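You operate a simulated robot arm through the tools that you are given. There is no shell and no other tool.

The job below is to be done with a simulated two-armed robot. You get a single attempt, and the scene is never put back.

TASK
Adjust the grey power supply until the bench meter reads 6 volts.
Fine: black plug into the jig's yellow socket before the output is switched on; meter dial to V.

It is judged by the outcome, as a careful person would: the job done as asked, and still so three seconds after it is handed in. It fails if anything else is knocked over, pushed out of place, dropped, spilled or broken.

THE ROBOT
Two 7-joint arms with two-finger parallel grippers on one trunk that stands fixed in place. Base frame: the origin is at the foot of the trunk, x ahead of it, y to its left, z up. Units: m, degrees, N and s.
The left shoulder is at [0.06, 0.143, 0.94], the right one opposite. With the tool pointing down near the work surface each hand reaches from about 0.3 to 0.72 m from the base axis, measured 20 degrees to its own side. Payload 1.57 kg a hand.
Tool frame (each hand has its own): the origin (TCP) lies between the finger pads and is the grasp point; the fingertips stand 0.03 m ahead of it; z points along the fingers, y is the line along which they close. The gripper opens to 0.11 m. The fingers are 0.024 m wide and 0.012 m thick; the gripper's body (0.048 by 0.112 m) begins 0.078 m behind the TCP.
Orientation is told as [roll, pitch, yaw] about the base's x, y, z axes, in that order, counted from this pose: with the fingers straight down and closing along the base's y, the tool's x points along the base's -x, its y along +y and its z along -z.

THE INTERFACE
- The arms move only by the tool apply_moves. It takes "left_commands", "right_commands" or both (then of equal length, played together; a hand with none holds still); each is a list of rows, each a list of 7 numbers: the finger opening in m, from 0 to 0.11, then the shift along the tool's x, y, z in m, then the turn, a rotation vector about the tool's x, y, z in degrees. In form: [[gripper, x, y, z, rx, ry, rz], ...]. A call has 1 to 20 rows; each row is the pose to reach, as a shift and turn from the pose commanded when the call began, along the tool's axes at that moment. Rows are played at 5 a second. More than 0.05 m and 8.6 degrees between two rows, or a gripper value outside its range, and nothing of the call is played. A pose out of reach is approached as far as the arm can. The call stops where the force on the tool passes 90 N (or 10 N more than at its start, if that is more) or the arm is blocked; 0.2 s more then pass. The fingers move at their own pace (about 0.045 m/s each) and stop on an object; they squeeze with about 29 N. The grip force told is the motor's: it shows also when the fingers shut on nothing. Time passes only in rows, and 0.2 s behind the last, so rows that repeat a pose let the fingers close. The reply holds the time, the measured pose of the TCP, the force on the tool along the base axes, the opening and the grip force, in the units named above and with some noise, with the torque about the TCP (base axes, N m) and any sound that the robot's microphone picked up, and new pictures: "pictures" is both (left out), scene, wrist or none (wrist: the cameras of the hands that moved).
- Cameras (640 x 400 px; columns grow to the right, rows downward): "scene" is now at [0.0519, 0.0211, 1.558]; the picture's right is [0.24, -0.97, 0.00], its down [-0.66, -0.16, -0.73] and it looks along [0.71, 0.17, -0.68] (base axes); focal length 363 px, centre (320, 200). "left" rides on the left gripper at [0.07, -0.016, -0.141] in its tool frame; the picture's right is [0.23, 0.97, 0.00], its down [-0.85, 0.20, -0.48] and it looks along [-0.47, 0.11, 0.88] (tool axes); focal length 222 px, centre (320, 200). "right" rides on the right gripper at [0.07, 0.016, -0.141] in its tool frame; the picture's right is [-0.23, 0.97, 0.00], its down [-0.86, -0.20, -0.48] and it looks along [-0.47, -0.11, 0.88] (tool axes); focal length 222 px, centre (320, 200). There is no depth. A picture from a camera that has moved, and an enlarged one, comes with that camera's place and axes in the base frame and with its lens.
- lift_body(by): slides the trunk up (or, below 0, down) by that many m; the arms and the scene camera ride with it, the base frame stays. It gives what a move gives, with no picture.
- turn_head(pan, tilt): turns the head with the scene camera to pan (to the left, within 86 degrees either way) and tilt (down, from -29 to 69), counted from straight ahead of the robot. It gives what a move gives, and a new picture of the scene camera.
- zoom(camera, box): a new picture of the part [left, top, right, bottom] of that camera's present view, enlarged. It takes no simulated time.
- hand_in(): hands the job in; it is judged then, once.

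Places have to be worked out from the pictures, the camera data and where the tool is seen. Open the grippers and draw the arms clear of the work before you hand the job in, unless the task says otherwise.

The tools are called after "Request:" by a JSON object that holds its "method" and its "body". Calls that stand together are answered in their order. apply_moves: Moves the arms, as the interface text tells. Its arguments: {"type":"object","properties":{"left_commands":{"type":"array"},"right_commands":{"type":"array"},"pictures":{"type":"string","enum":["both","scene","wrist","none"]}},"required":[]} The other tools are called the same way: lift_body (by) moves the trunk up or down; turn_head (pan, tilt) turns the head that bears the scene camera; zoom (camera, box) takes an enlarged picture of a part of a camera's view; hand_in () hands the job in.

At the start:

```text
time_s: 0.0
left_tool_pos: [0.5185, 0.3723, 1.1003]
left_tool_rot: [0.0, -0.1, 0.1]
left_wrist_force: [0.1, 0.1, 0.5]
left_torque: [0.0, 0.04, 0.03]
left_gripper_width: 0.1101
left_finger_force: 0.1
right_tool_pos: [0.4525, -0.0915, 1.1001]
right_tool_rot: [0.0, -0.1, 0.0]
right_wrist_force: [-0.1, 0.8, 0.0]
right_torque: [0.0, -0.02, -0.01]
right_gripper_width: 0.11
right_finger_force: 0.1
trunk travel left (down, up): [-0.539, 0.051]
head pan, tilt (commanded): [13.6, 43.0]
```

scene: 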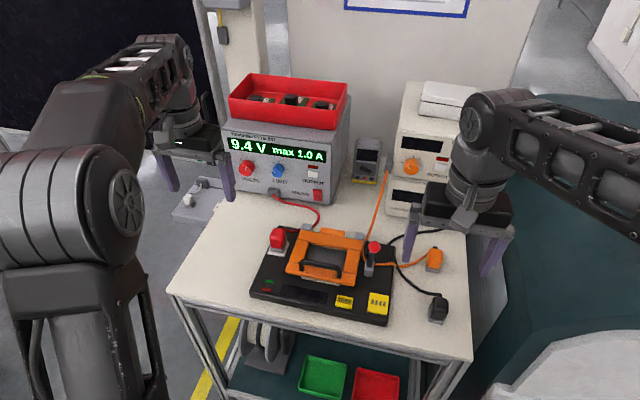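
right: 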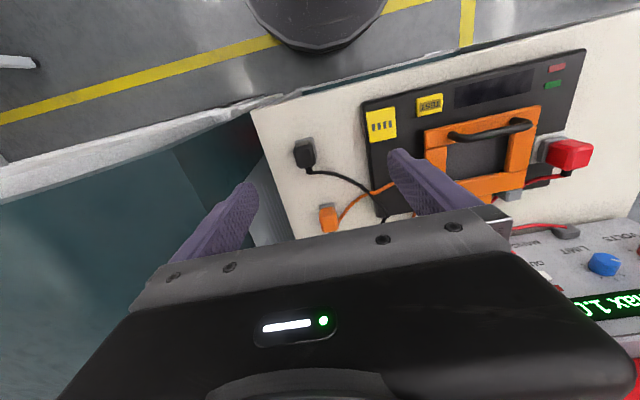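
left: 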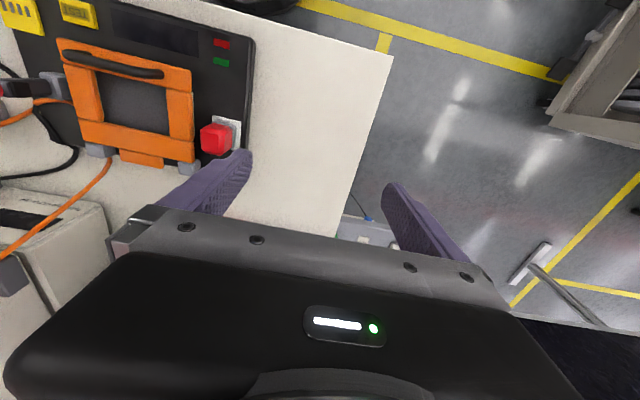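

The scene shows a grey power supply on the left-back (9.4 V display), a jig in the front, a multimeter, and a white device with an orange knob. I zoom in on the parts to identify them before moving anything.

Request:
{"method": "zoom", "body": {"camera": "scene", "box": [210, 110, 350, 210]}}

Request:
{"method": "zoom", "body": {"camera": "scene", "box": [340, 80, 500, 210]}}

Request:
{"method": "zoom", "body": {"camera": "scene", "box": [240, 210, 460, 340]}}

Request:
{"method": "zoom", "body": {"camera": "right", "box": [280, 40, 640, 265]}}

Request:
{"method": "zoom", "body": {"camera": "left", "box": [0, 0, 260, 300]}}

```text
4.00 times, centred on (280, 160) of scene
camera zoom: at [0.0519, 0.0211, 1.558], right [0.24, -0.97, 0.0], down [-0.66, -0.16, -0.73], along [0.71, 0.17, -0.68], focal length 1453 px, centre (480, 360)
```

zoom: 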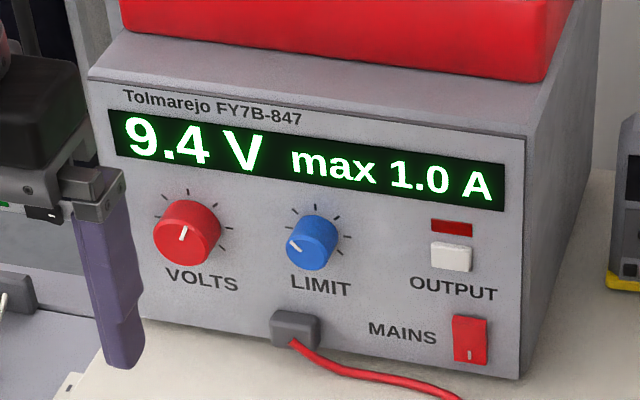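

```text
3.08 times, centred on (420, 145) of scene
camera zoom: at [0.0519, 0.0211, 1.558], right [0.24, -0.97, 0.0], down [-0.66, -0.16, -0.73], along [0.71, 0.17, -0.68], focal length 1118 px, centre (12, 369)
```

zoom: 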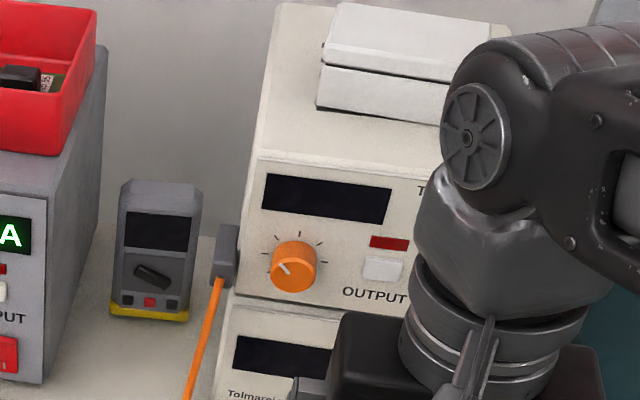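

```text
2.91 times, centred on (350, 275) of scene
camera zoom: at [0.0519, 0.0211, 1.558], right [0.24, -0.97, 0.0], down [-0.66, -0.16, -0.73], along [0.71, 0.17, -0.68], focal length 1057 px, centre (233, -18)
```

zoom: 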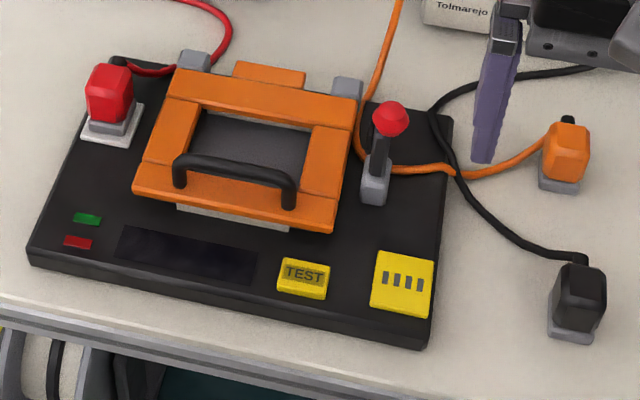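

```text
1.78 times, centred on (460, 152) of right
camera zoom: at [0.383, -0.0738, 1.2404], right [0.23, 0.97, 0.0], down [0.86, -0.2, 0.48], along [0.47, -0.11, -0.88], focal length 395 px, centre (71, 284)
```

zoom: 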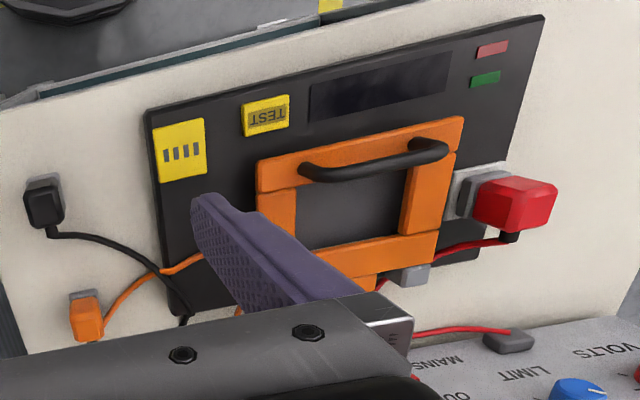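

```text
1.33 times, centred on (130, 150) of left
camera zoom: at [0.4487, 0.3552, 1.2425], right [-0.23, 0.97, 0.0], down [0.85, 0.2, 0.48], along [0.47, 0.11, -0.88], focal length 296 px, centre (573, 267)
```

zoom: 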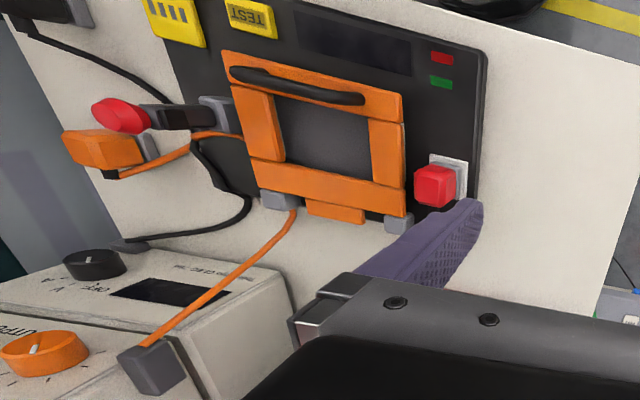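

The black plug triangulates to about (0.467, -0.117, 0.924) and the yellow socket to about (0.459, -0.002, 0.911), so the table top is near z≈0.89. The right hand blocks the view of the lower white device (bench meter), so I move it right to clear the view.

Request:
{"method": "apply_moves", "body": {"right_commands": [[0.11, 0, -0.04, 0, 0, 0, 0], [0.11, 0, -0.08, 0, 0, 0, 0], [0.11, 0, -0.12, 0, 0, 0, 0], [0.11, 0, -0.16, 0, 0, 0, 0], [0.11, 0, -0.2, 0, 0, 0, 0]], "pictures": "both"}}

```text
time_s: 1.2
left_tool_pos: [0.5188, 0.3796, 1.0986]
left_tool_rot: [-0.3, -0.2, 0.0]
left_wrist_force: [0.4, 0.2, -0.6]
left_torque: [0.02, -0.01, -0.02]
left_gripper_width: 0.11
left_finger_force: 0.1
right_tool_pos: [0.4509, -0.2729, 1.1041]
right_tool_rot: [0.8, -0.1, 0.6]
right_wrist_force: [-7.0, 57.3, 12.6]
right_torque: [1.25, 0.26, -0.44]
right_gripper_width: 0.0597
right_finger_force: 0.2
trunk travel left (down, up): [-0.539, 0.051]
head pan, tilt (commanded): [13.6, 43.0]
camera scene: at [0.0501, 0.033, 1.5581], right [0.24, -0.97, 0.01], down [-0.66, -0.17, -0.73], along [0.71, 0.17, -0.68], focal length 363 px, centre (320, 200)
camera right: at [0.3821, -0.2578, 1.2448], right [0.22, 0.98, 0.01], down [0.86, -0.19, 0.48], along [0.47, -0.09, -0.88], focal length 222 px, centre (320, 200)
```

scene: 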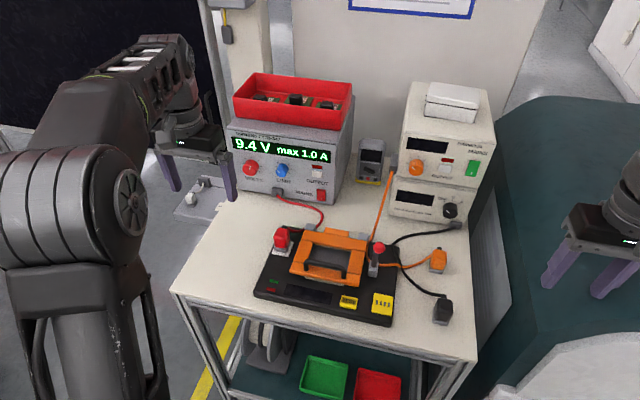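
right: 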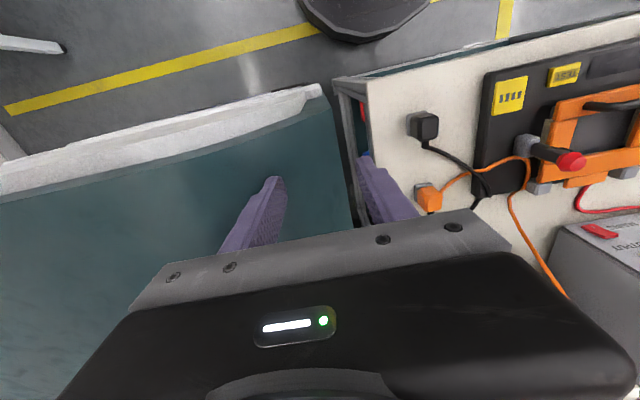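

The right finger ran into the tall teal object on the right (57 N along y, finger pushed in). I back off to the left straight away.

Request:
{"method": "apply_moves", "body": {"right_commands": [[0.11, 0, 0.04, 0, 0, 0, 0], [0.11, 0, 0.08, 0, 0, 0, 0], [0.11, 0, 0.08, 0, 0, 0, 0], [0.11, 0, 0.08, 0, 0, 0, 0]], "pictures": "both"}}

```text
time_s: 2.2
left_tool_pos: [0.5198, 0.3719, 1.0991]
left_tool_rot: [0.1, -0.1, 0.0]
left_wrist_force: [0.0, -0.2, -0.1]
left_torque: [-0.01, 0.02, -0.02]
left_gripper_width: 0.11
left_finger_force: 0.0
right_tool_pos: [0.4529, -0.2118, 1.0999]
right_tool_rot: [0.0, 0.0, -0.1]
right_wrist_force: [0.0, 0.1, 0.3]
right_torque: [0.03, 0.02, -0.02]
right_gripper_width: 0.1099
right_finger_force: 0.1
trunk travel left (down, up): [-0.539, 0.051]
head pan, tilt (commanded): [13.6, 43.0]
camera scene: at [0.0522, 0.0213, 1.5579], right [0.24, -0.97, 0.0], down [-0.66, -0.16, -0.73], along [0.71, 0.17, -0.68], focal length 363 px, centre (320, 200)
camera right: at [0.3837, -0.1937, 1.2398], right [0.23, 0.97, 0.0], down [0.85, -0.2, 0.48], along [0.47, -0.11, -0.88], focal length 222 px, centre (320, 200)
```

scene: 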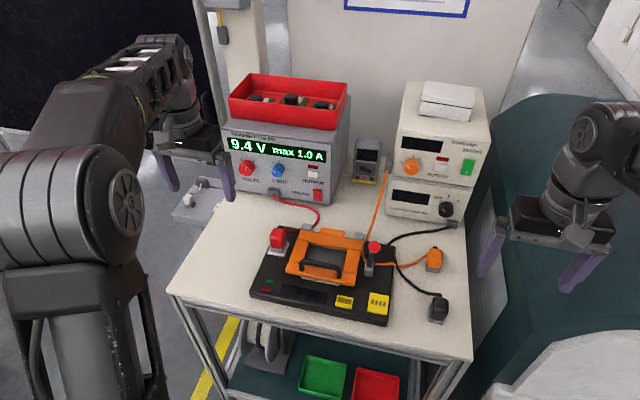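
right: 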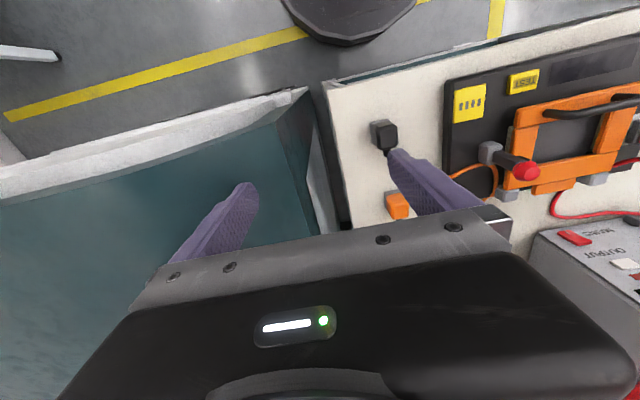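

The hand is free again and nothing in the scene appears shifted. Now I zoom in on the two white instruments and the black plug with a clear view.

Request:
{"method": "zoom", "body": {"camera": "scene", "box": [370, 120, 490, 235]}}

Request:
{"method": "zoom", "body": {"camera": "scene", "box": [360, 230, 480, 340]}}

Request:
{"method": "zoom", "body": {"camera": "right", "box": [340, 50, 640, 240]}}

Request:
{"method": "zoom", "body": {"camera": "scene", "box": [470, 80, 640, 400]}}

```text
3.48 times, centred on (430, 178) of scene
camera zoom: at [0.0522, 0.0213, 1.5579], right [0.24, -0.97, 0.0], down [-0.66, -0.16, -0.73], along [0.71, 0.17, -0.68], focal length 1264 px, centre (-63, 278)
```

zoom: 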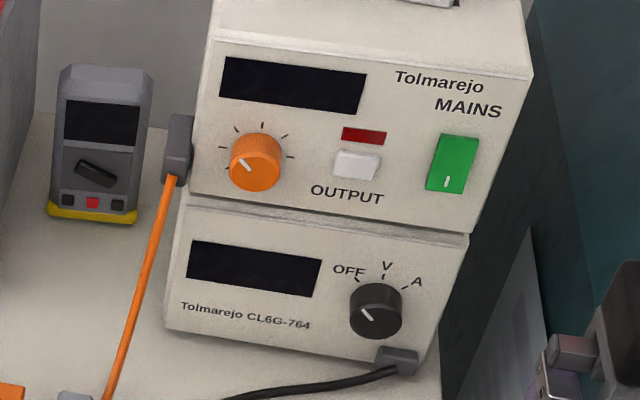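

```text
3.64 times, centred on (420, 285) of scene
camera zoom: at [0.0522, 0.0213, 1.5579], right [0.24, -0.97, 0.0], down [-0.66, -0.16, -0.73], along [0.71, 0.17, -0.68], focal length 1321 px, centre (-44, -109)
```

zoom: 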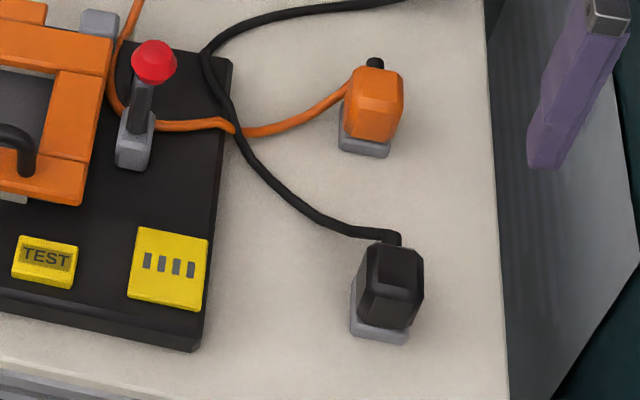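

```text
2.11 times, centred on (490, 145) of right
camera zoom: at [0.3837, -0.1937, 1.2398], right [0.23, 0.97, 0.0], down [0.85, -0.2, 0.48], along [0.47, -0.11, -0.88], focal length 468 px, centre (-38, 316)
```

zoom: 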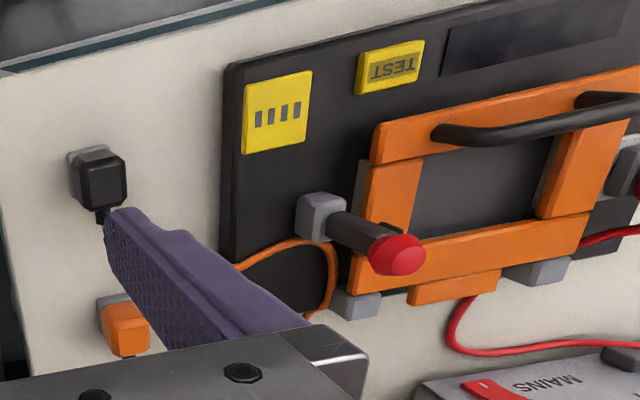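

```text
1.25 times, centred on (555, 240) of scene
camera zoom: at [0.0522, 0.0213, 1.5579], right [0.24, -0.97, 0.0], down [-0.66, -0.16, -0.73], along [0.71, 0.17, -0.68], focal length 454 px, centre (26, 150)
```

zoom: 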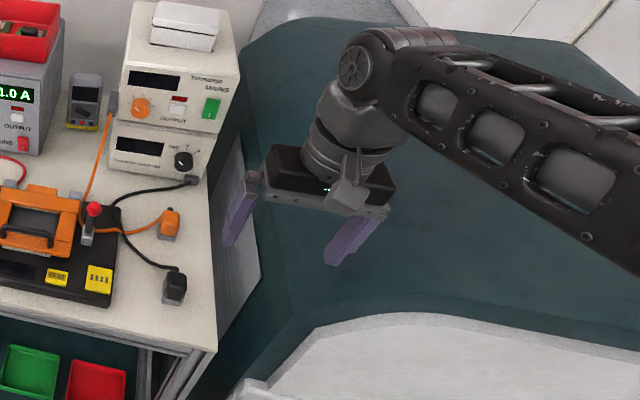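

The bench meter is the lower white box (dial OFF/V/A, now at OFF) at about (0.72, -0.126, 0.955), and the black lead runs from it. Next I bring the right hand's camera closer over the black plug and yellow socket to see their orientation.

Request:
{"method": "apply_moves", "body": {"right_commands": [[0.11, 0.015, 0.035, 0.02, 0, 0, 0], [0.11, 0.03, 0.07, 0.04, 0, 0, 0], [0.11, 0.045, 0.105, 0.06, 0, 0, 0], [0.11, 0.06, 0.14, 0.08, 0, 0, 0], [0.11, 0.06, 0.14, 0.08, 0, 0, 0]], "pictures": "both"}}

Request:
{"method": "zoom", "body": {"camera": "right", "box": [160, 0, 480, 200]}}

```text
time_s: 3.4
left_tool_pos: [0.5198, 0.3725, 1.0996]
left_tool_rot: [0.0, -0.3, 0.0]
left_wrist_force: [-0.3, 0.0, 0.6]
left_torque: [0.0, 0.0, 0.01]
left_gripper_width: 0.1099
left_finger_force: 0.1
right_tool_pos: [0.3909, -0.0719, 1.0211]
right_tool_rot: [0.0, 0.0, -0.1]
right_wrist_force: [-0.9, -0.2, -0.5]
right_torque: [-0.01, 0.01, 0.05]
right_gripper_width: 0.1099
right_finger_force: 0.1
trunk travel left (down, up): [-0.539, 0.051]
head pan, tilt (commanded): [13.6, 43.0]
camera scene: at [0.0519, 0.0207, 1.558], right [0.24, -0.97, 0.0], down [-0.66, -0.16, -0.73], along [0.71, 0.17, -0.68], focal length 363 px, centre (320, 200)
camera right: at [0.3233, -0.0543, 1.1619], right [0.23, 0.97, 0.0], down [0.85, -0.2, 0.48], along [0.47, -0.11, -0.88], focal length 222 px, centre (320, 200)
```

scene: 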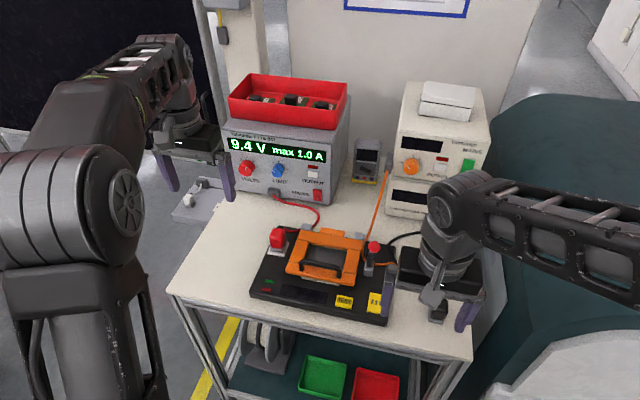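
right: 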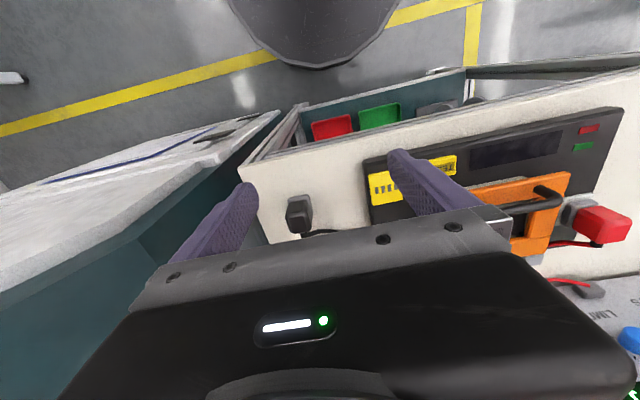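

```text
2.00 times, centred on (320, 100) of right
camera zoom: at [0.3233, -0.0543, 1.1619], right [0.23, 0.97, 0.0], down [0.85, -0.2, 0.48], along [0.47, -0.11, -0.88], focal length 444 px, centre (320, 400)
```

zoom: 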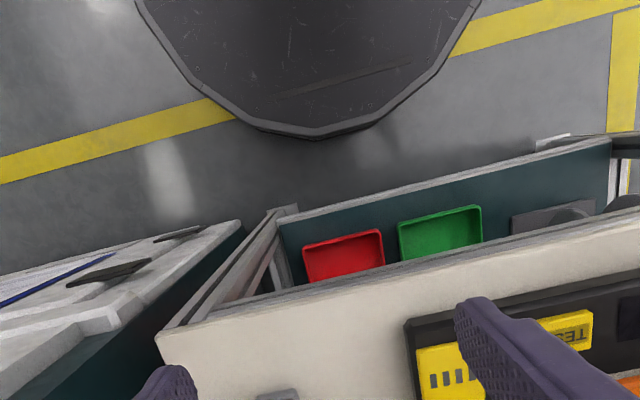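

The hand now hides the plug from its own camera; things just below the camera are seen best. I move forward and up so the camera sits above the plug and socket.

Request:
{"method": "apply_moves", "body": {"right_commands": [[0.06, -0.03, 0.0, -0.03, 0, 0, 0], [0.06, -0.06, 0.01, -0.05, 0, 0, 0], [0.06, -0.09, 0.02, -0.05, 0, 0, 0], [0.06, -0.12, 0.03, -0.05, 0, 0, 0], [0.06, -0.12, 0.03, -0.05, 0, 0, 0]], "pictures": "wrist"}}

Request:
{"method": "zoom", "body": {"camera": "right", "box": [220, 30, 420, 155]}}

Request:
{"method": "zoom", "body": {"camera": "scene", "box": [410, 280, 470, 330]}}

Request:
{"method": "zoom", "body": {"camera": "scene", "box": [250, 220, 310, 260]}}

```text
time_s: 4.6
left_tool_pos: [0.5182, 0.3714, 1.1]
left_tool_rot: [0.2, -0.2, -0.1]
left_wrist_force: [0.3, 0.5, -0.4]
left_torque: [-0.02, 0.01, 0.0]
left_gripper_width: 0.1101
left_finger_force: 0.0
right_tool_pos: [0.5113, -0.0431, 1.0692]
right_tool_rot: [0.0, 0.0, 0.0]
right_wrist_force: [-0.8, 0.0, -0.4]
right_torque: [0.0, 0.01, -0.02]
right_gripper_width: 0.0598
right_finger_force: 0.1
trunk travel left (down, up): [-0.539, 0.051]
head pan, tilt (commanded): [13.6, 43.0]
camera right: at [0.4426, -0.026, 1.2107], right [0.23, 0.97, 0.0], down [0.85, -0.2, 0.48], along [0.47, -0.11, -0.88], focal length 222 px, centre (320, 200)
```

right: 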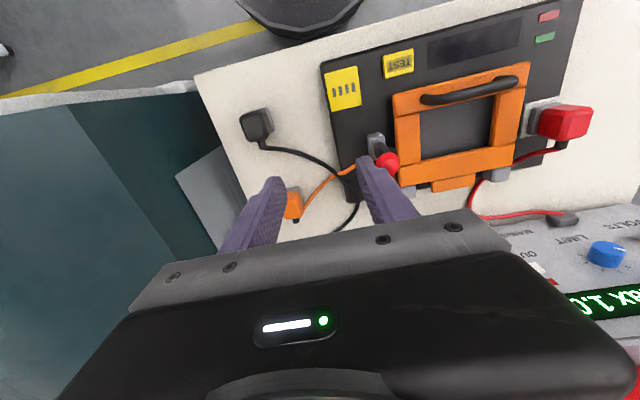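

```text
3.20 times, centred on (320, 92) of right
camera zoom: at [0.4426, -0.026, 1.2107], right [0.23, 0.97, 0.0], down [0.85, -0.2, 0.48], along [0.47, -0.11, -0.88], focal length 711 px, centre (320, 544)
```

zoom: 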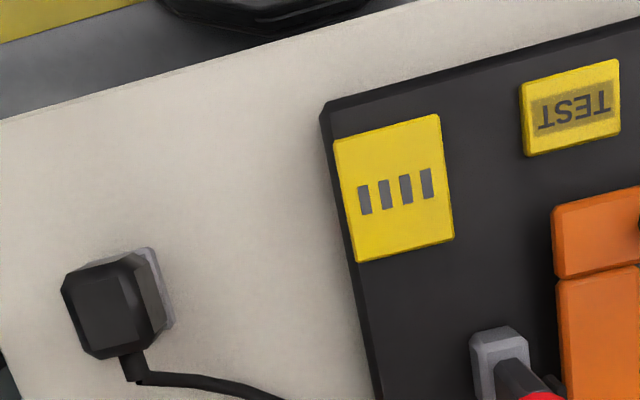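

```text
8.00 times, centred on (440, 305) of scene
camera zoom: at [0.0514, 0.0208, 1.558], right [0.24, -0.97, 0.0], down [-0.66, -0.16, -0.73], along [0.71, 0.17, -0.68], focal length 2907 px, centre (-640, -640)
```

zoom: 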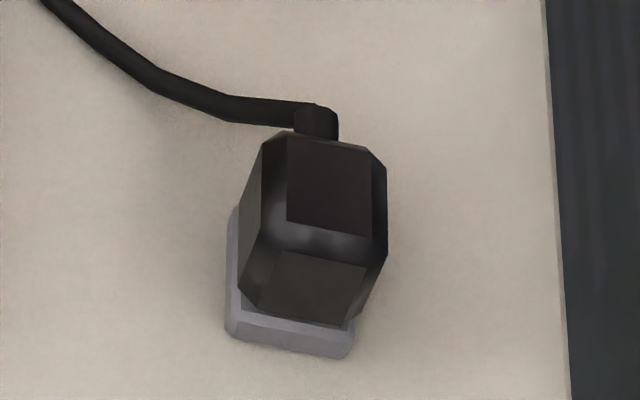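

```text
10.00 times, centred on (280, 240) of scene
camera zoom: at [0.0514, 0.0208, 1.558], right [0.24, -0.97, 0.0], down [-0.66, -0.16, -0.73], along [0.71, 0.17, -0.68], focal length 3633 px, centre (720, -200)
```

zoom: 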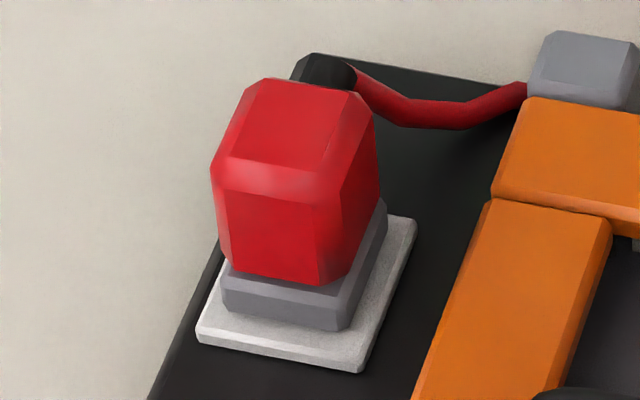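

The yellow socket comes out axis-aligned, x 0.441–0.483, y −0.020–0.018, slots centred near (0.462, −0.001). The black plug also looks aligned with its cable toward +x; I zoom in harder to measure it.

Request:
{"method": "zoom", "body": {"camera": "right", "box": [230, 95, 294, 135]}}

Request:
{"method": "zoom", "body": {"camera": "right", "box": [315, 55, 379, 95]}}

Request:
{"method": "zoom", "body": {"camera": "scene", "box": [350, 280, 410, 330]}}

Request:
{"method": "zoom", "body": {"camera": "right", "box": [500, 80, 628, 160]}}

```text
10.00 times, centred on (262, 115) of right
camera zoom: at [0.4426, -0.026, 1.2107], right [0.23, 0.97, 0.0], down [0.85, -0.2, 0.48], along [0.47, -0.11, -0.88], focal length 2221 px, centre (900, 1050)
```

zoom: 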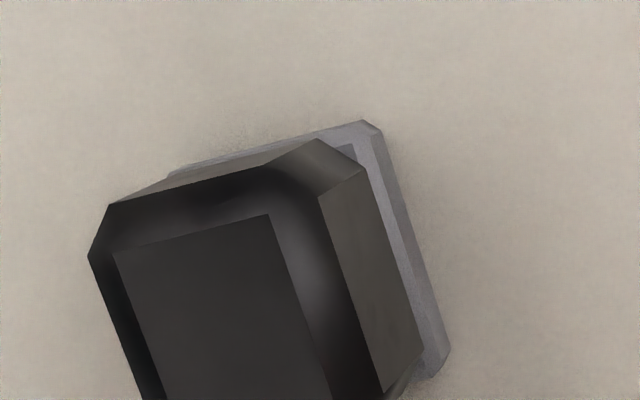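

```text
10.00 times, centred on (347, 75) of right
camera zoom: at [0.4426, -0.026, 1.2107], right [0.23, 0.97, 0.0], down [0.85, -0.2, 0.48], along [0.47, -0.11, -0.88], focal length 2221 px, centre (50, 1450)
```

zoom: 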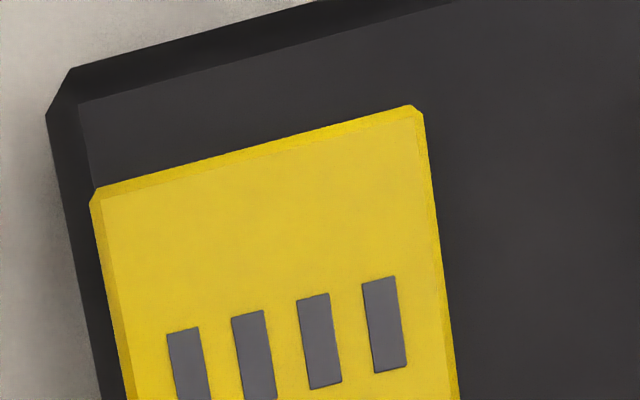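

```text
8.00 times, centred on (380, 305) of scene
camera zoom: at [0.0514, 0.0208, 1.558], right [0.24, -0.97, 0.0], down [-0.66, -0.16, -0.73], along [0.71, 0.17, -0.68], focal length 2907 px, centre (-160, -640)
```

zoom: 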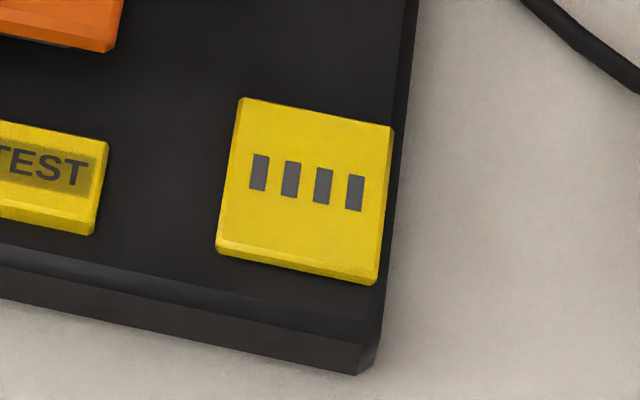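

```text
5.00 times, centred on (564, 120) of right
camera zoom: at [0.4426, -0.026, 1.2107], right [0.23, 0.97, 0.0], down [0.85, -0.2, 0.48], along [0.47, -0.11, -0.88], focal length 1111 px, centre (-900, 600)
```

zoom: 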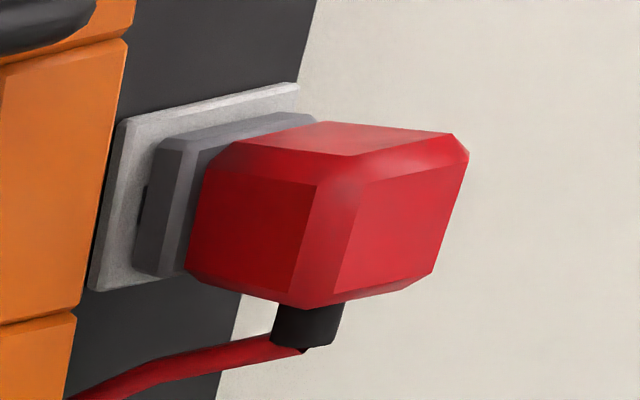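

The black plug's base spans about x 0.462–0.492, y −0.132 to −0.104 (centre ≈ (0.477, −0.118)), top at z≈0.930 on a table at z≈0.88, and yaw is ≈0 like the socket. I move the right hand to hover straight above it with the fingers opened.

Request:
{"method": "apply_moves", "body": {"right_commands": [[0.08, 0.01, -0.025, 0.0, 0, 0, 0], [0.08, 0.02, -0.05, 0.01, 0, 0, 0], [0.08, 0.0355, -0.0765, 0.03, 0, 0, 0], [0.08, 0.0355, -0.0765, 0.055, 0, 0, 0], [0.08, 0.0355, -0.0765, 0.07, 0, 0, 0], [0.08, 0.0355, -0.0765, 0.07, 0, 0, 0]], "pictures": "both"}}

Request:
{"method": "zoom", "body": {"camera": "right", "box": [200, 100, 440, 250]}}

Request:
{"method": "zoom", "body": {"camera": "scene", "box": [390, 240, 490, 340]}}

```text
time_s: 6.0
left_tool_pos: [0.5186, 0.3722, 1.1003]
left_tool_rot: [0.2, 0.0, 0.0]
left_wrist_force: [0.1, 0.8, 0.3]
left_torque: [0.01, 0.02, -0.01]
left_gripper_width: 0.11
left_finger_force: 0.1
right_tool_pos: [0.476, -0.1179, 0.999]
right_tool_rot: [0.0, 0.0, 0.0]
right_wrist_force: [0.5, 0.3, 0.3]
right_torque: [0.06, -0.01, 0.01]
right_gripper_width: 0.08
right_finger_force: 0.1
trunk travel left (down, up): [-0.539, 0.051]
head pan, tilt (commanded): [13.6, 43.0]
camera scene: at [0.0521, 0.0212, 1.558], right [0.24, -0.97, 0.0], down [-0.66, -0.16, -0.73], along [0.71, 0.17, -0.68], focal length 363 px, centre (320, 200)
camera right: at [0.407, -0.1, 1.1403], right [0.23, 0.97, 0.0], down [0.85, -0.2, 0.48], along [0.47, -0.11, -0.88], focal length 222 px, centre (320, 200)
```

scene: 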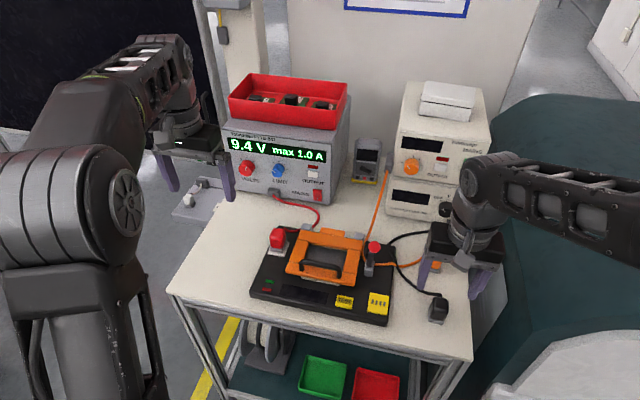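
right: 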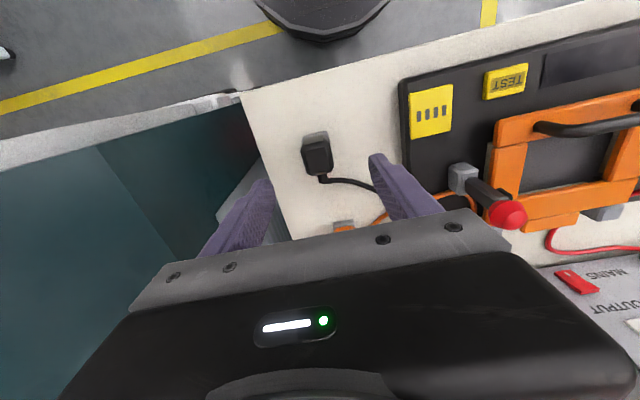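

```text
2.67 times, centred on (320, 175) of right
camera zoom: at [0.407, -0.1, 1.1403], right [0.23, 0.97, 0.0], down [0.85, -0.2, 0.48], along [0.47, -0.11, -0.88], focal length 592 px, centre (320, 267)
```

zoom: 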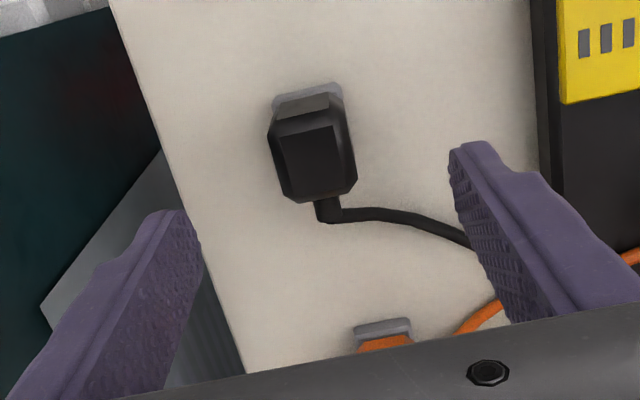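

```text
4.00 times, centred on (440, 290) of scene
camera zoom: at [0.0521, 0.0212, 1.558], right [0.24, -0.97, 0.0], down [-0.66, -0.16, -0.73], along [0.71, 0.17, -0.68], focal length 1453 px, centre (-160, -160)
```

zoom: 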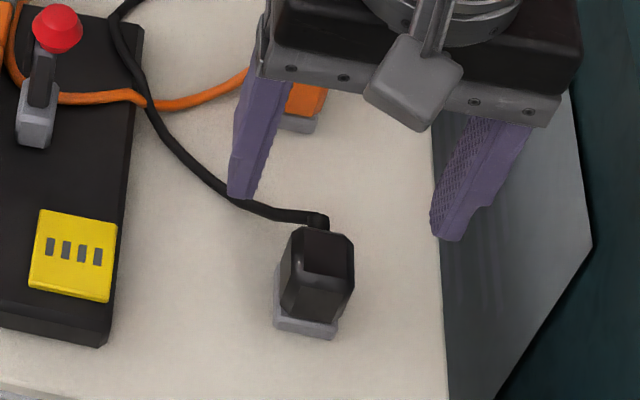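

The fingers straddle the plug with the cable clear behind (x≈0.53). I lower to TCP z≈0.922 and then close on the body.

Request:
{"method": "apply_moves", "body": {"right_commands": [[0.08, 0, 0, 0.02, 0, 0, 0], [0.08, 0, 0, 0.04, 0, 0, 0], [0.08, 0, 0, 0.06, 0, 0, 0], [0.08, 0, 0, 0.07, 0, 0, 0], [0.08, 0, 0, 0.077, 0, 0, 0], [0.08, 0, 0, 0.077, 0, 0, 0]], "pictures": "both"}}

Request:
{"method": "zoom", "body": {"camera": "scene", "box": [390, 240, 490, 340]}}

Request:
{"method": "zoom", "body": {"camera": "right", "box": [200, 100, 440, 250]}}

```text
time_s: 7.4
left_tool_pos: [0.5189, 0.3724, 1.1008]
left_tool_rot: [0.1, 0.0, 0.0]
left_wrist_force: [0.6, 0.0, -0.1]
left_torque: [0.0, 0.01, -0.02]
left_gripper_width: 0.1102
left_finger_force: 0.1
right_tool_pos: [0.4764, -0.1169, 0.9232]
right_tool_rot: [0.0, -0.1, 0.0]
right_wrist_force: [-0.2, 0.0, 0.1]
right_torque: [0.05, 0.02, -0.04]
right_gripper_width: 0.0803
right_finger_force: 0.0
trunk travel left (down, up): [-0.539, 0.051]
head pan, tilt (commanded): [13.6, 43.0]
camera scene: at [0.0519, 0.021, 1.558], right [0.24, -0.97, 0.0], down [-0.66, -0.16, -0.73], along [0.71, 0.17, -0.68], focal length 363 px, centre (320, 200)
camera right: at [0.4073, -0.1004, 1.0638], right [0.23, 0.97, 0.0], down [0.86, -0.2, 0.48], along [0.47, -0.11, -0.88], focal length 222 px, centre (320, 200)
```

scene: 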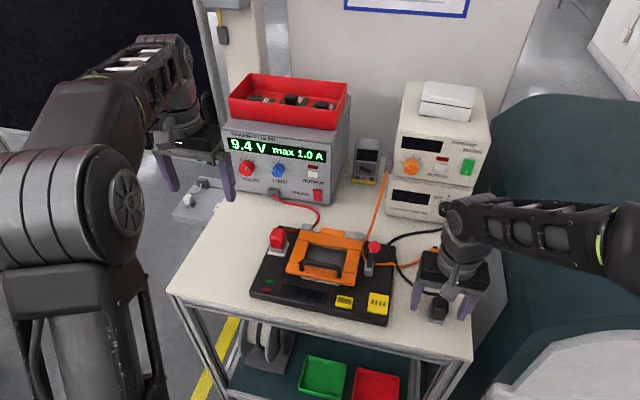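
right: 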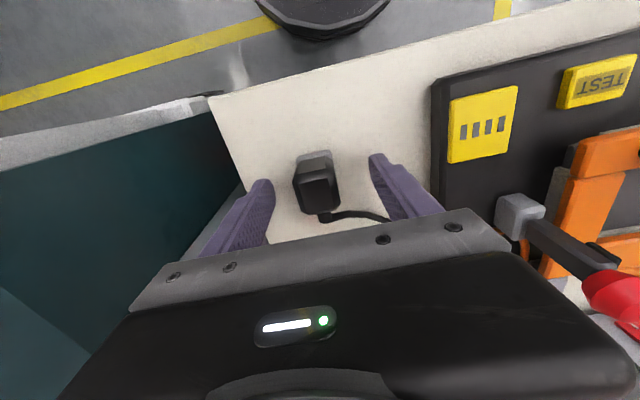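

```text
4.00 times, centred on (440, 290) of scene
camera zoom: at [0.0519, 0.021, 1.558], right [0.24, -0.97, 0.0], down [-0.66, -0.16, -0.73], along [0.71, 0.17, -0.68], focal length 1453 px, centre (-160, -160)
```

zoom: 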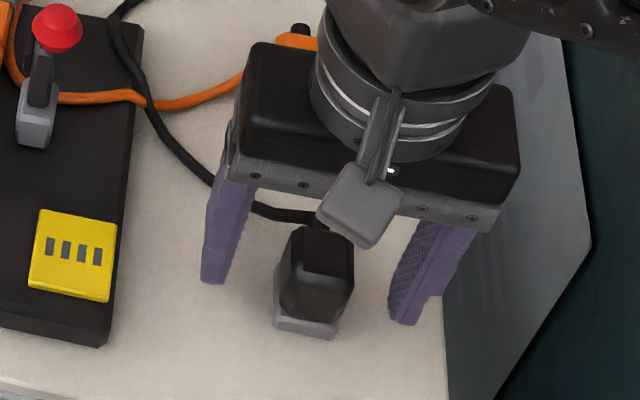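

```text
2.67 times, centred on (320, 175) of right
camera zoom: at [0.4073, -0.1004, 1.0638], right [0.23, 0.97, 0.0], down [0.86, -0.2, 0.48], along [0.47, -0.11, -0.88], focal length 592 px, centre (320, 267)
```

zoom: 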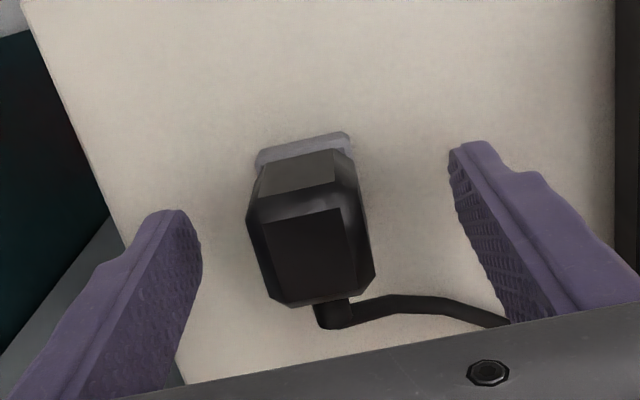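

The fingers straddle the plug evenly and nothing touches. I close the gripper on the plug body.

Request:
{"method": "apply_moves", "body": {"right_commands": [[0.05, 0, 0, 0, 0, 0, 0], [0.02, 0, 0, 0, 0, 0, 0], [0.0, 0, 0, 0, 0, 0, 0], [0.0, 0, 0, 0, 0, 0, 0], [0.0, 0, 0, 0, 0, 0, 0], [0.0, 0, 0, 0, 0, 0, 0]], "pictures": "wrist"}}

Request:
{"method": "zoom", "body": {"camera": "scene", "box": [390, 240, 490, 340]}}

```text
time_s: 8.8
left_tool_pos: [0.5186, 0.3729, 1.1]
left_tool_rot: [0.1, -0.1, 0.1]
left_wrist_force: [-0.9, 0.1, -0.7]
left_torque: [-0.02, 0.03, -0.02]
left_gripper_width: 0.11
left_finger_force: 0.0
right_tool_pos: [0.4766, -0.1173, 0.9241]
right_tool_rot: [0.1, -0.1, 0.1]
right_wrist_force: [0.2, -0.9, -0.5]
right_torque: [-0.01, 0.0, 0.01]
right_gripper_width: 0.0294
right_finger_force: 29.1
trunk travel left (down, up): [-0.539, 0.051]
head pan, tilt (commanded): [13.6, 43.0]
camera right: at [0.4074, -0.1003, 1.064], right [0.23, 0.97, 0.0], down [0.85, -0.2, 0.48], along [0.47, -0.11, -0.88], focal length 222 px, centre (320, 200)
```

right: 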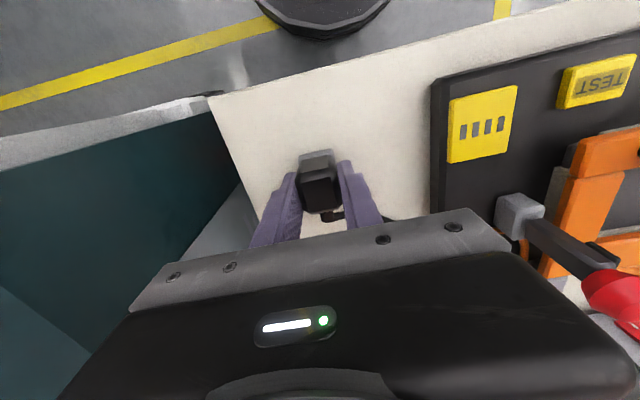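

```text
4.00 times, centred on (440, 290) of scene
camera zoom: at [0.0519, 0.021, 1.558], right [0.24, -0.97, 0.0], down [-0.66, -0.16, -0.73], along [0.71, 0.17, -0.68], focal length 1453 px, centre (-160, -160)
```

zoom: 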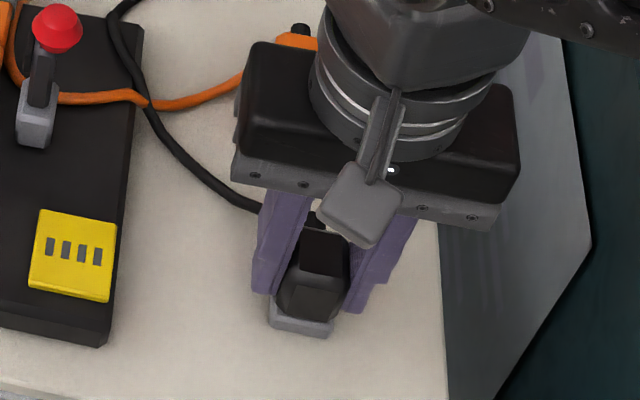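

The plug is gripped at 29 mm with 29 N. I lift it slowly by 0.07 m, watching force and pictures.

Request:
{"method": "apply_moves", "body": {"right_commands": [[0.0, 0, 0, -0.015, 0, 0, 0], [0.0, 0, 0, -0.03, 0, 0, 0], [0.0, 0, 0, -0.05, 0, 0, 0], [0.0, 0, 0, -0.07, 0, 0, 0], [0.0, 0, 0, -0.07, 0, 0, 0]], "pictures": "both"}}

Request:
{"method": "zoom", "body": {"camera": "scene", "box": [390, 220, 490, 340]}}

Request:
{"method": "zoom", "body": {"camera": "right", "box": [240, 110, 400, 235]}}

```text
time_s: 10.0
left_tool_pos: [0.5191, 0.371, 1.101]
left_tool_rot: [0.1, -0.1, 0.1]
left_wrist_force: [0.6, -0.7, -0.7]
left_torque: [-0.02, 0.02, -0.02]
left_gripper_width: 0.1102
left_finger_force: 0.0
right_tool_pos: [0.478, -0.1185, 0.9928]
right_tool_rot: [0.0, -0.1, 0.0]
right_wrist_force: [-0.4, 0.2, -1.1]
right_torque: [0.0, 0.01, 0.0]
right_gripper_width: 0.0293
right_finger_force: 28.7
trunk travel left (down, up): [-0.539, 0.051]
head pan, tilt (commanded): [13.6, 43.0]
camera scene: at [0.0521, 0.0211, 1.558], right [0.24, -0.97, 0.0], down [-0.66, -0.16, -0.73], along [0.71, 0.17, -0.68], focal length 363 px, centre (320, 200)
camera right: at [0.4087, -0.1004, 1.1335], right [0.23, 0.97, 0.0], down [0.86, -0.2, 0.48], along [0.47, -0.11, -0.88], focal length 222 px, centre (320, 200)
```

scene: 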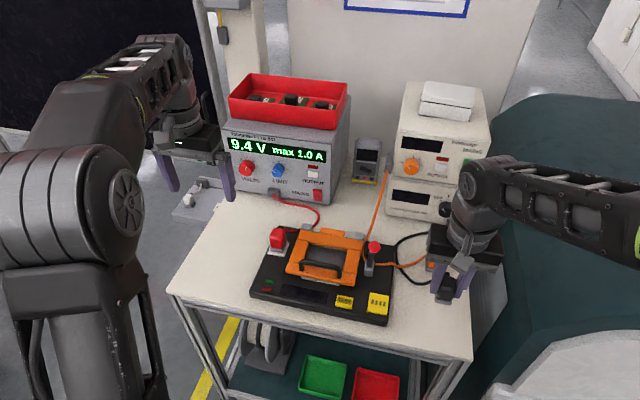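
right: 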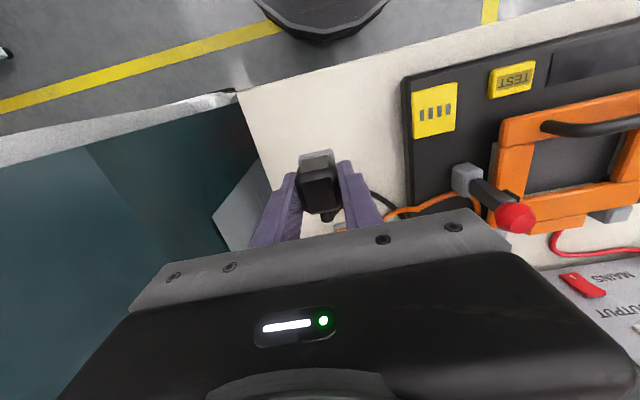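

```text
3.33 times, centred on (440, 280) of scene
camera zoom: at [0.0521, 0.0211, 1.558], right [0.24, -0.97, 0.0], down [-0.66, -0.16, -0.73], along [0.71, 0.17, -0.68], focal length 1211 px, centre (-80, -67)
```

zoom: 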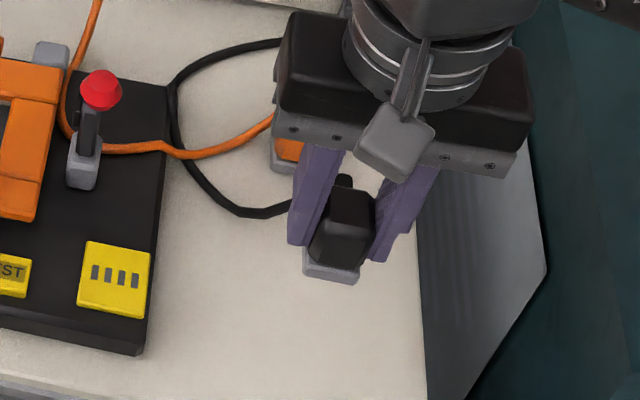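

```text
3.20 times, centred on (320, 172) of right
camera zoom: at [0.4087, -0.1004, 1.1335], right [0.23, 0.97, 0.0], down [0.86, -0.2, 0.48], along [0.47, -0.11, -0.88], focal length 711 px, centre (320, 288)
```

zoom: 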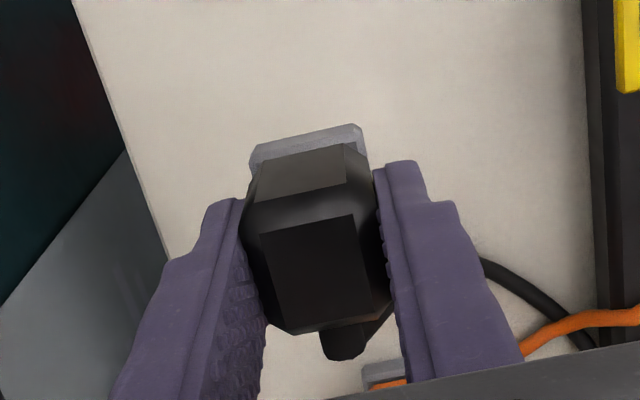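

The plug came up cleanly with its grey base. I carry it to hover above the yellow socket: shift of −0.015 in x and +0.117 in y.

Request:
{"method": "apply_moves", "body": {"right_commands": [[0.0, 0.0, 0.03, -0.005, 0, 0, 0], [0.0, 0.005, 0.06, -0.005, 0, 0, 0], [0.0, 0.01, 0.09, -0.005, 0, 0, 0], [0.0, 0.015, 0.117, -0.005, 0, 0, 0], [0.0, 0.015, 0.117, -0.005, 0, 0, 0], [0.0, 0.015, 0.117, -0.005, 0, 0, 0]], "pictures": "both"}}

Request:
{"method": "zoom", "body": {"camera": "scene", "box": [330, 240, 430, 330]}}

Request:
{"method": "zoom", "body": {"camera": "right", "box": [240, 110, 400, 235]}}

Request:
{"method": "zoom", "body": {"camera": "left", "box": [0, 0, 160, 110]}}

```text
time_s: 11.4
left_tool_pos: [0.5198, 0.3721, 1.099]
left_tool_rot: [0.1, -0.1, 0.0]
left_wrist_force: [-0.4, 0.4, -0.1]
left_torque: [-0.03, -0.02, 0.01]
left_gripper_width: 0.1101
left_finger_force: 0.0
right_tool_pos: [0.4627, 0.0012, 0.9962]
right_tool_rot: [0.1, 0.0, -0.1]
right_wrist_force: [-0.4, 0.6, -0.5]
right_torque: [0.01, 0.01, 0.0]
right_gripper_width: 0.0294
right_finger_force: 29.1
trunk travel left (down, up): [-0.539, 0.051]
head pan, tilt (commanded): [13.6, 43.0]
camera scene: at [0.052, 0.0213, 1.558], right [0.24, -0.97, 0.0], down [-0.66, -0.16, -0.73], along [0.71, 0.17, -0.68], focal length 363 px, centre (320, 200)
camera right: at [0.393, 0.0191, 1.1366], right [0.23, 0.97, 0.0], down [0.86, -0.2, 0.48], along [0.47, -0.11, -0.88], focal length 222 px, centre (320, 200)
```

scene: 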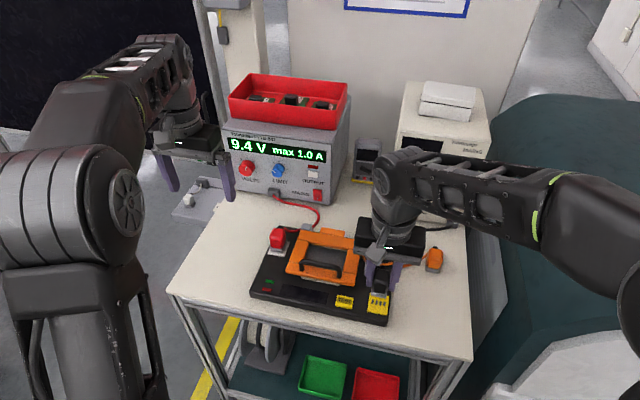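
right: 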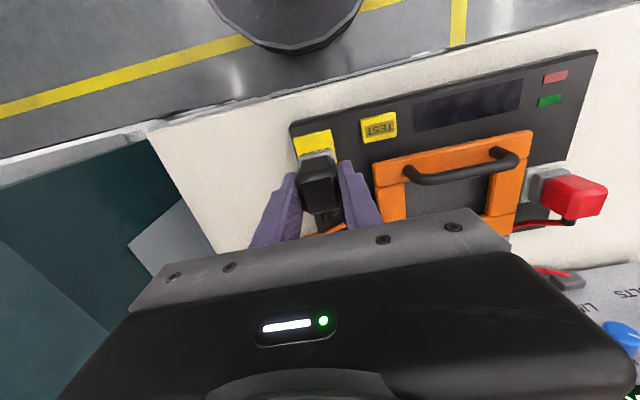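

```text
4.44 times, centred on (380, 285) of scene
camera zoom: at [0.052, 0.0213, 1.558], right [0.24, -0.97, 0.0], down [-0.66, -0.16, -0.73], along [0.71, 0.17, -0.68], focal length 1615 px, centre (53, -178)
```

zoom: 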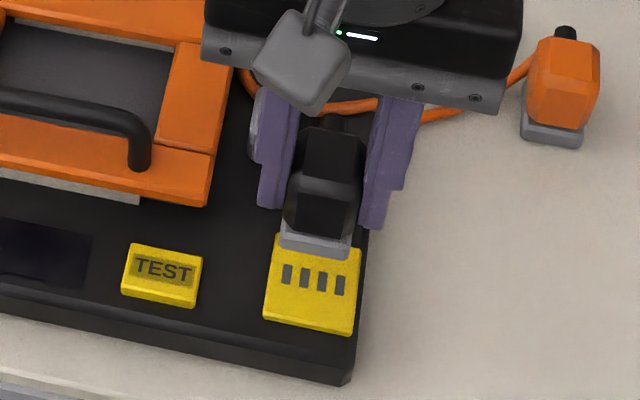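

```text
3.20 times, centred on (320, 172) of right
camera zoom: at [0.393, 0.0191, 1.1366], right [0.23, 0.97, 0.0], down [0.86, -0.2, 0.48], along [0.47, -0.11, -0.88], focal length 711 px, centre (320, 288)
```

zoom: 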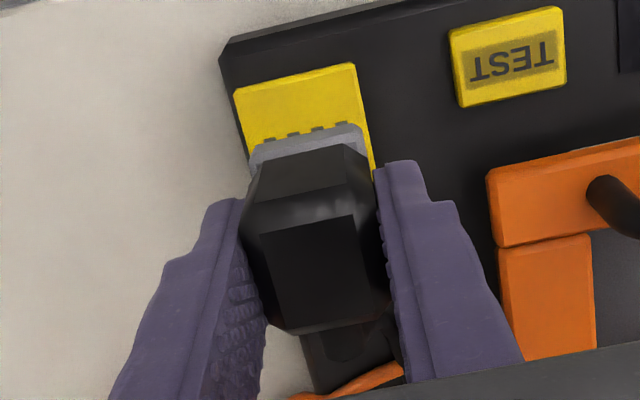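

```text
3.64 times, centred on (80, 55) of left
camera zoom: at [0.4488, 0.3554, 1.2424], right [-0.23, 0.97, 0.0], down [0.85, 0.2, 0.48], along [0.47, 0.11, -0.88], focal length 808 px, centre (1193, 727)
```

zoom: 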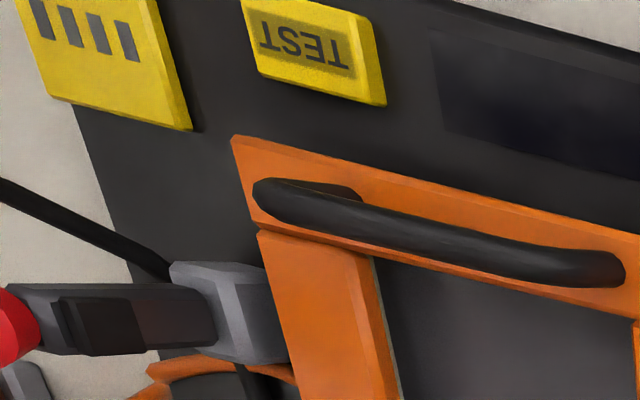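

Both cameras agree the plug is about 2.5 mm too far to +y and fine in x. I correct that and descend to about 10 mm above the socket face for another check.

Request:
{"method": "apply_moves", "body": {"right_commands": [[0.0, 0.0, -0.0025, 0.0, 0, 0, 0], [0.0, 0.0, -0.0025, 0.015, 0, 0, 0], [0.0, 0.0, -0.0025, 0.03, 0, 0, 0], [0.0, 0.0, -0.0025, 0.03, 0, 0, 0], [0.0, 0.0, -0.0025, 0.03, 0, 0, 0]], "pictures": "none"}}

Request:
{"method": "zoom", "body": {"camera": "scene", "box": [350, 260, 420, 320]}}

Request:
{"method": "zoom", "body": {"camera": "right", "box": [270, 110, 390, 190]}}

```text
time_s: 12.6
left_tool_pos: [0.5197, 0.3709, 1.1005]
left_tool_rot: [0.1, -0.1, 0.1]
left_wrist_force: [0.0, 0.2, -0.6]
left_torque: [0.0, 0.01, -0.01]
left_gripper_width: 0.1102
left_finger_force: 0.0
right_tool_pos: [0.4619, -0.0028, 0.9684]
right_tool_rot: [-0.1, 0.0, 0.0]
right_wrist_force: [0.3, -0.1, -0.3]
right_torque: [-0.02, 0.01, 0.02]
right_gripper_width: 0.0295
right_finger_force: 29.3
trunk travel left (down, up): [-0.539, 0.051]
head pan, tilt (commanded): [13.6, 43.0]
```

```text
6.67 times, centred on (385, 290) of scene
camera zoom: at [0.052, 0.0211, 1.558], right [0.24, -0.97, 0.0], down [-0.66, -0.16, -0.73], along [0.71, 0.17, -0.68], focal length 2422 px, centre (-113, -400)
```

zoom: 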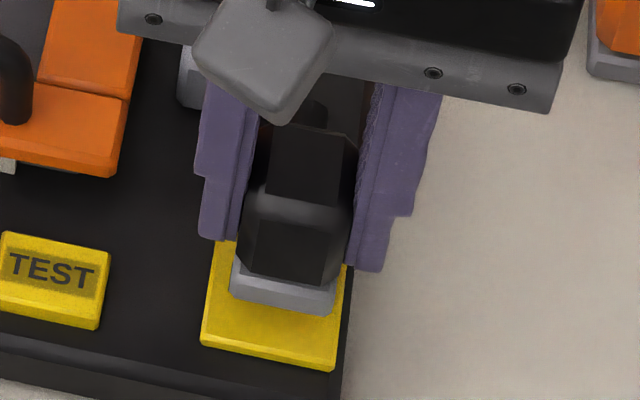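

```text
5.00 times, centred on (330, 150) of right
camera zoom: at [0.3923, 0.0146, 1.1082], right [0.23, 0.97, 0.0], down [0.86, -0.2, 0.48], along [0.47, -0.11, -0.88], focal length 1111 px, centre (270, 450)
```

zoom: 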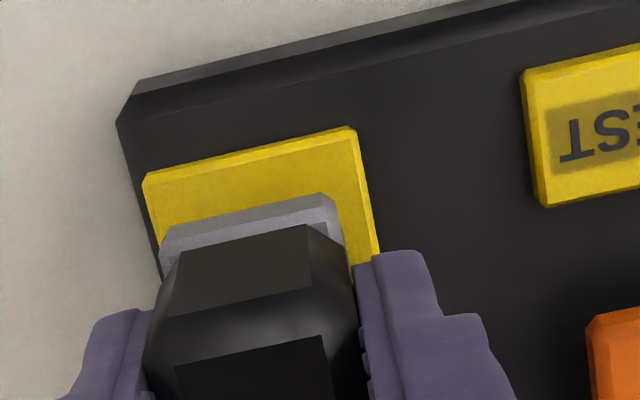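

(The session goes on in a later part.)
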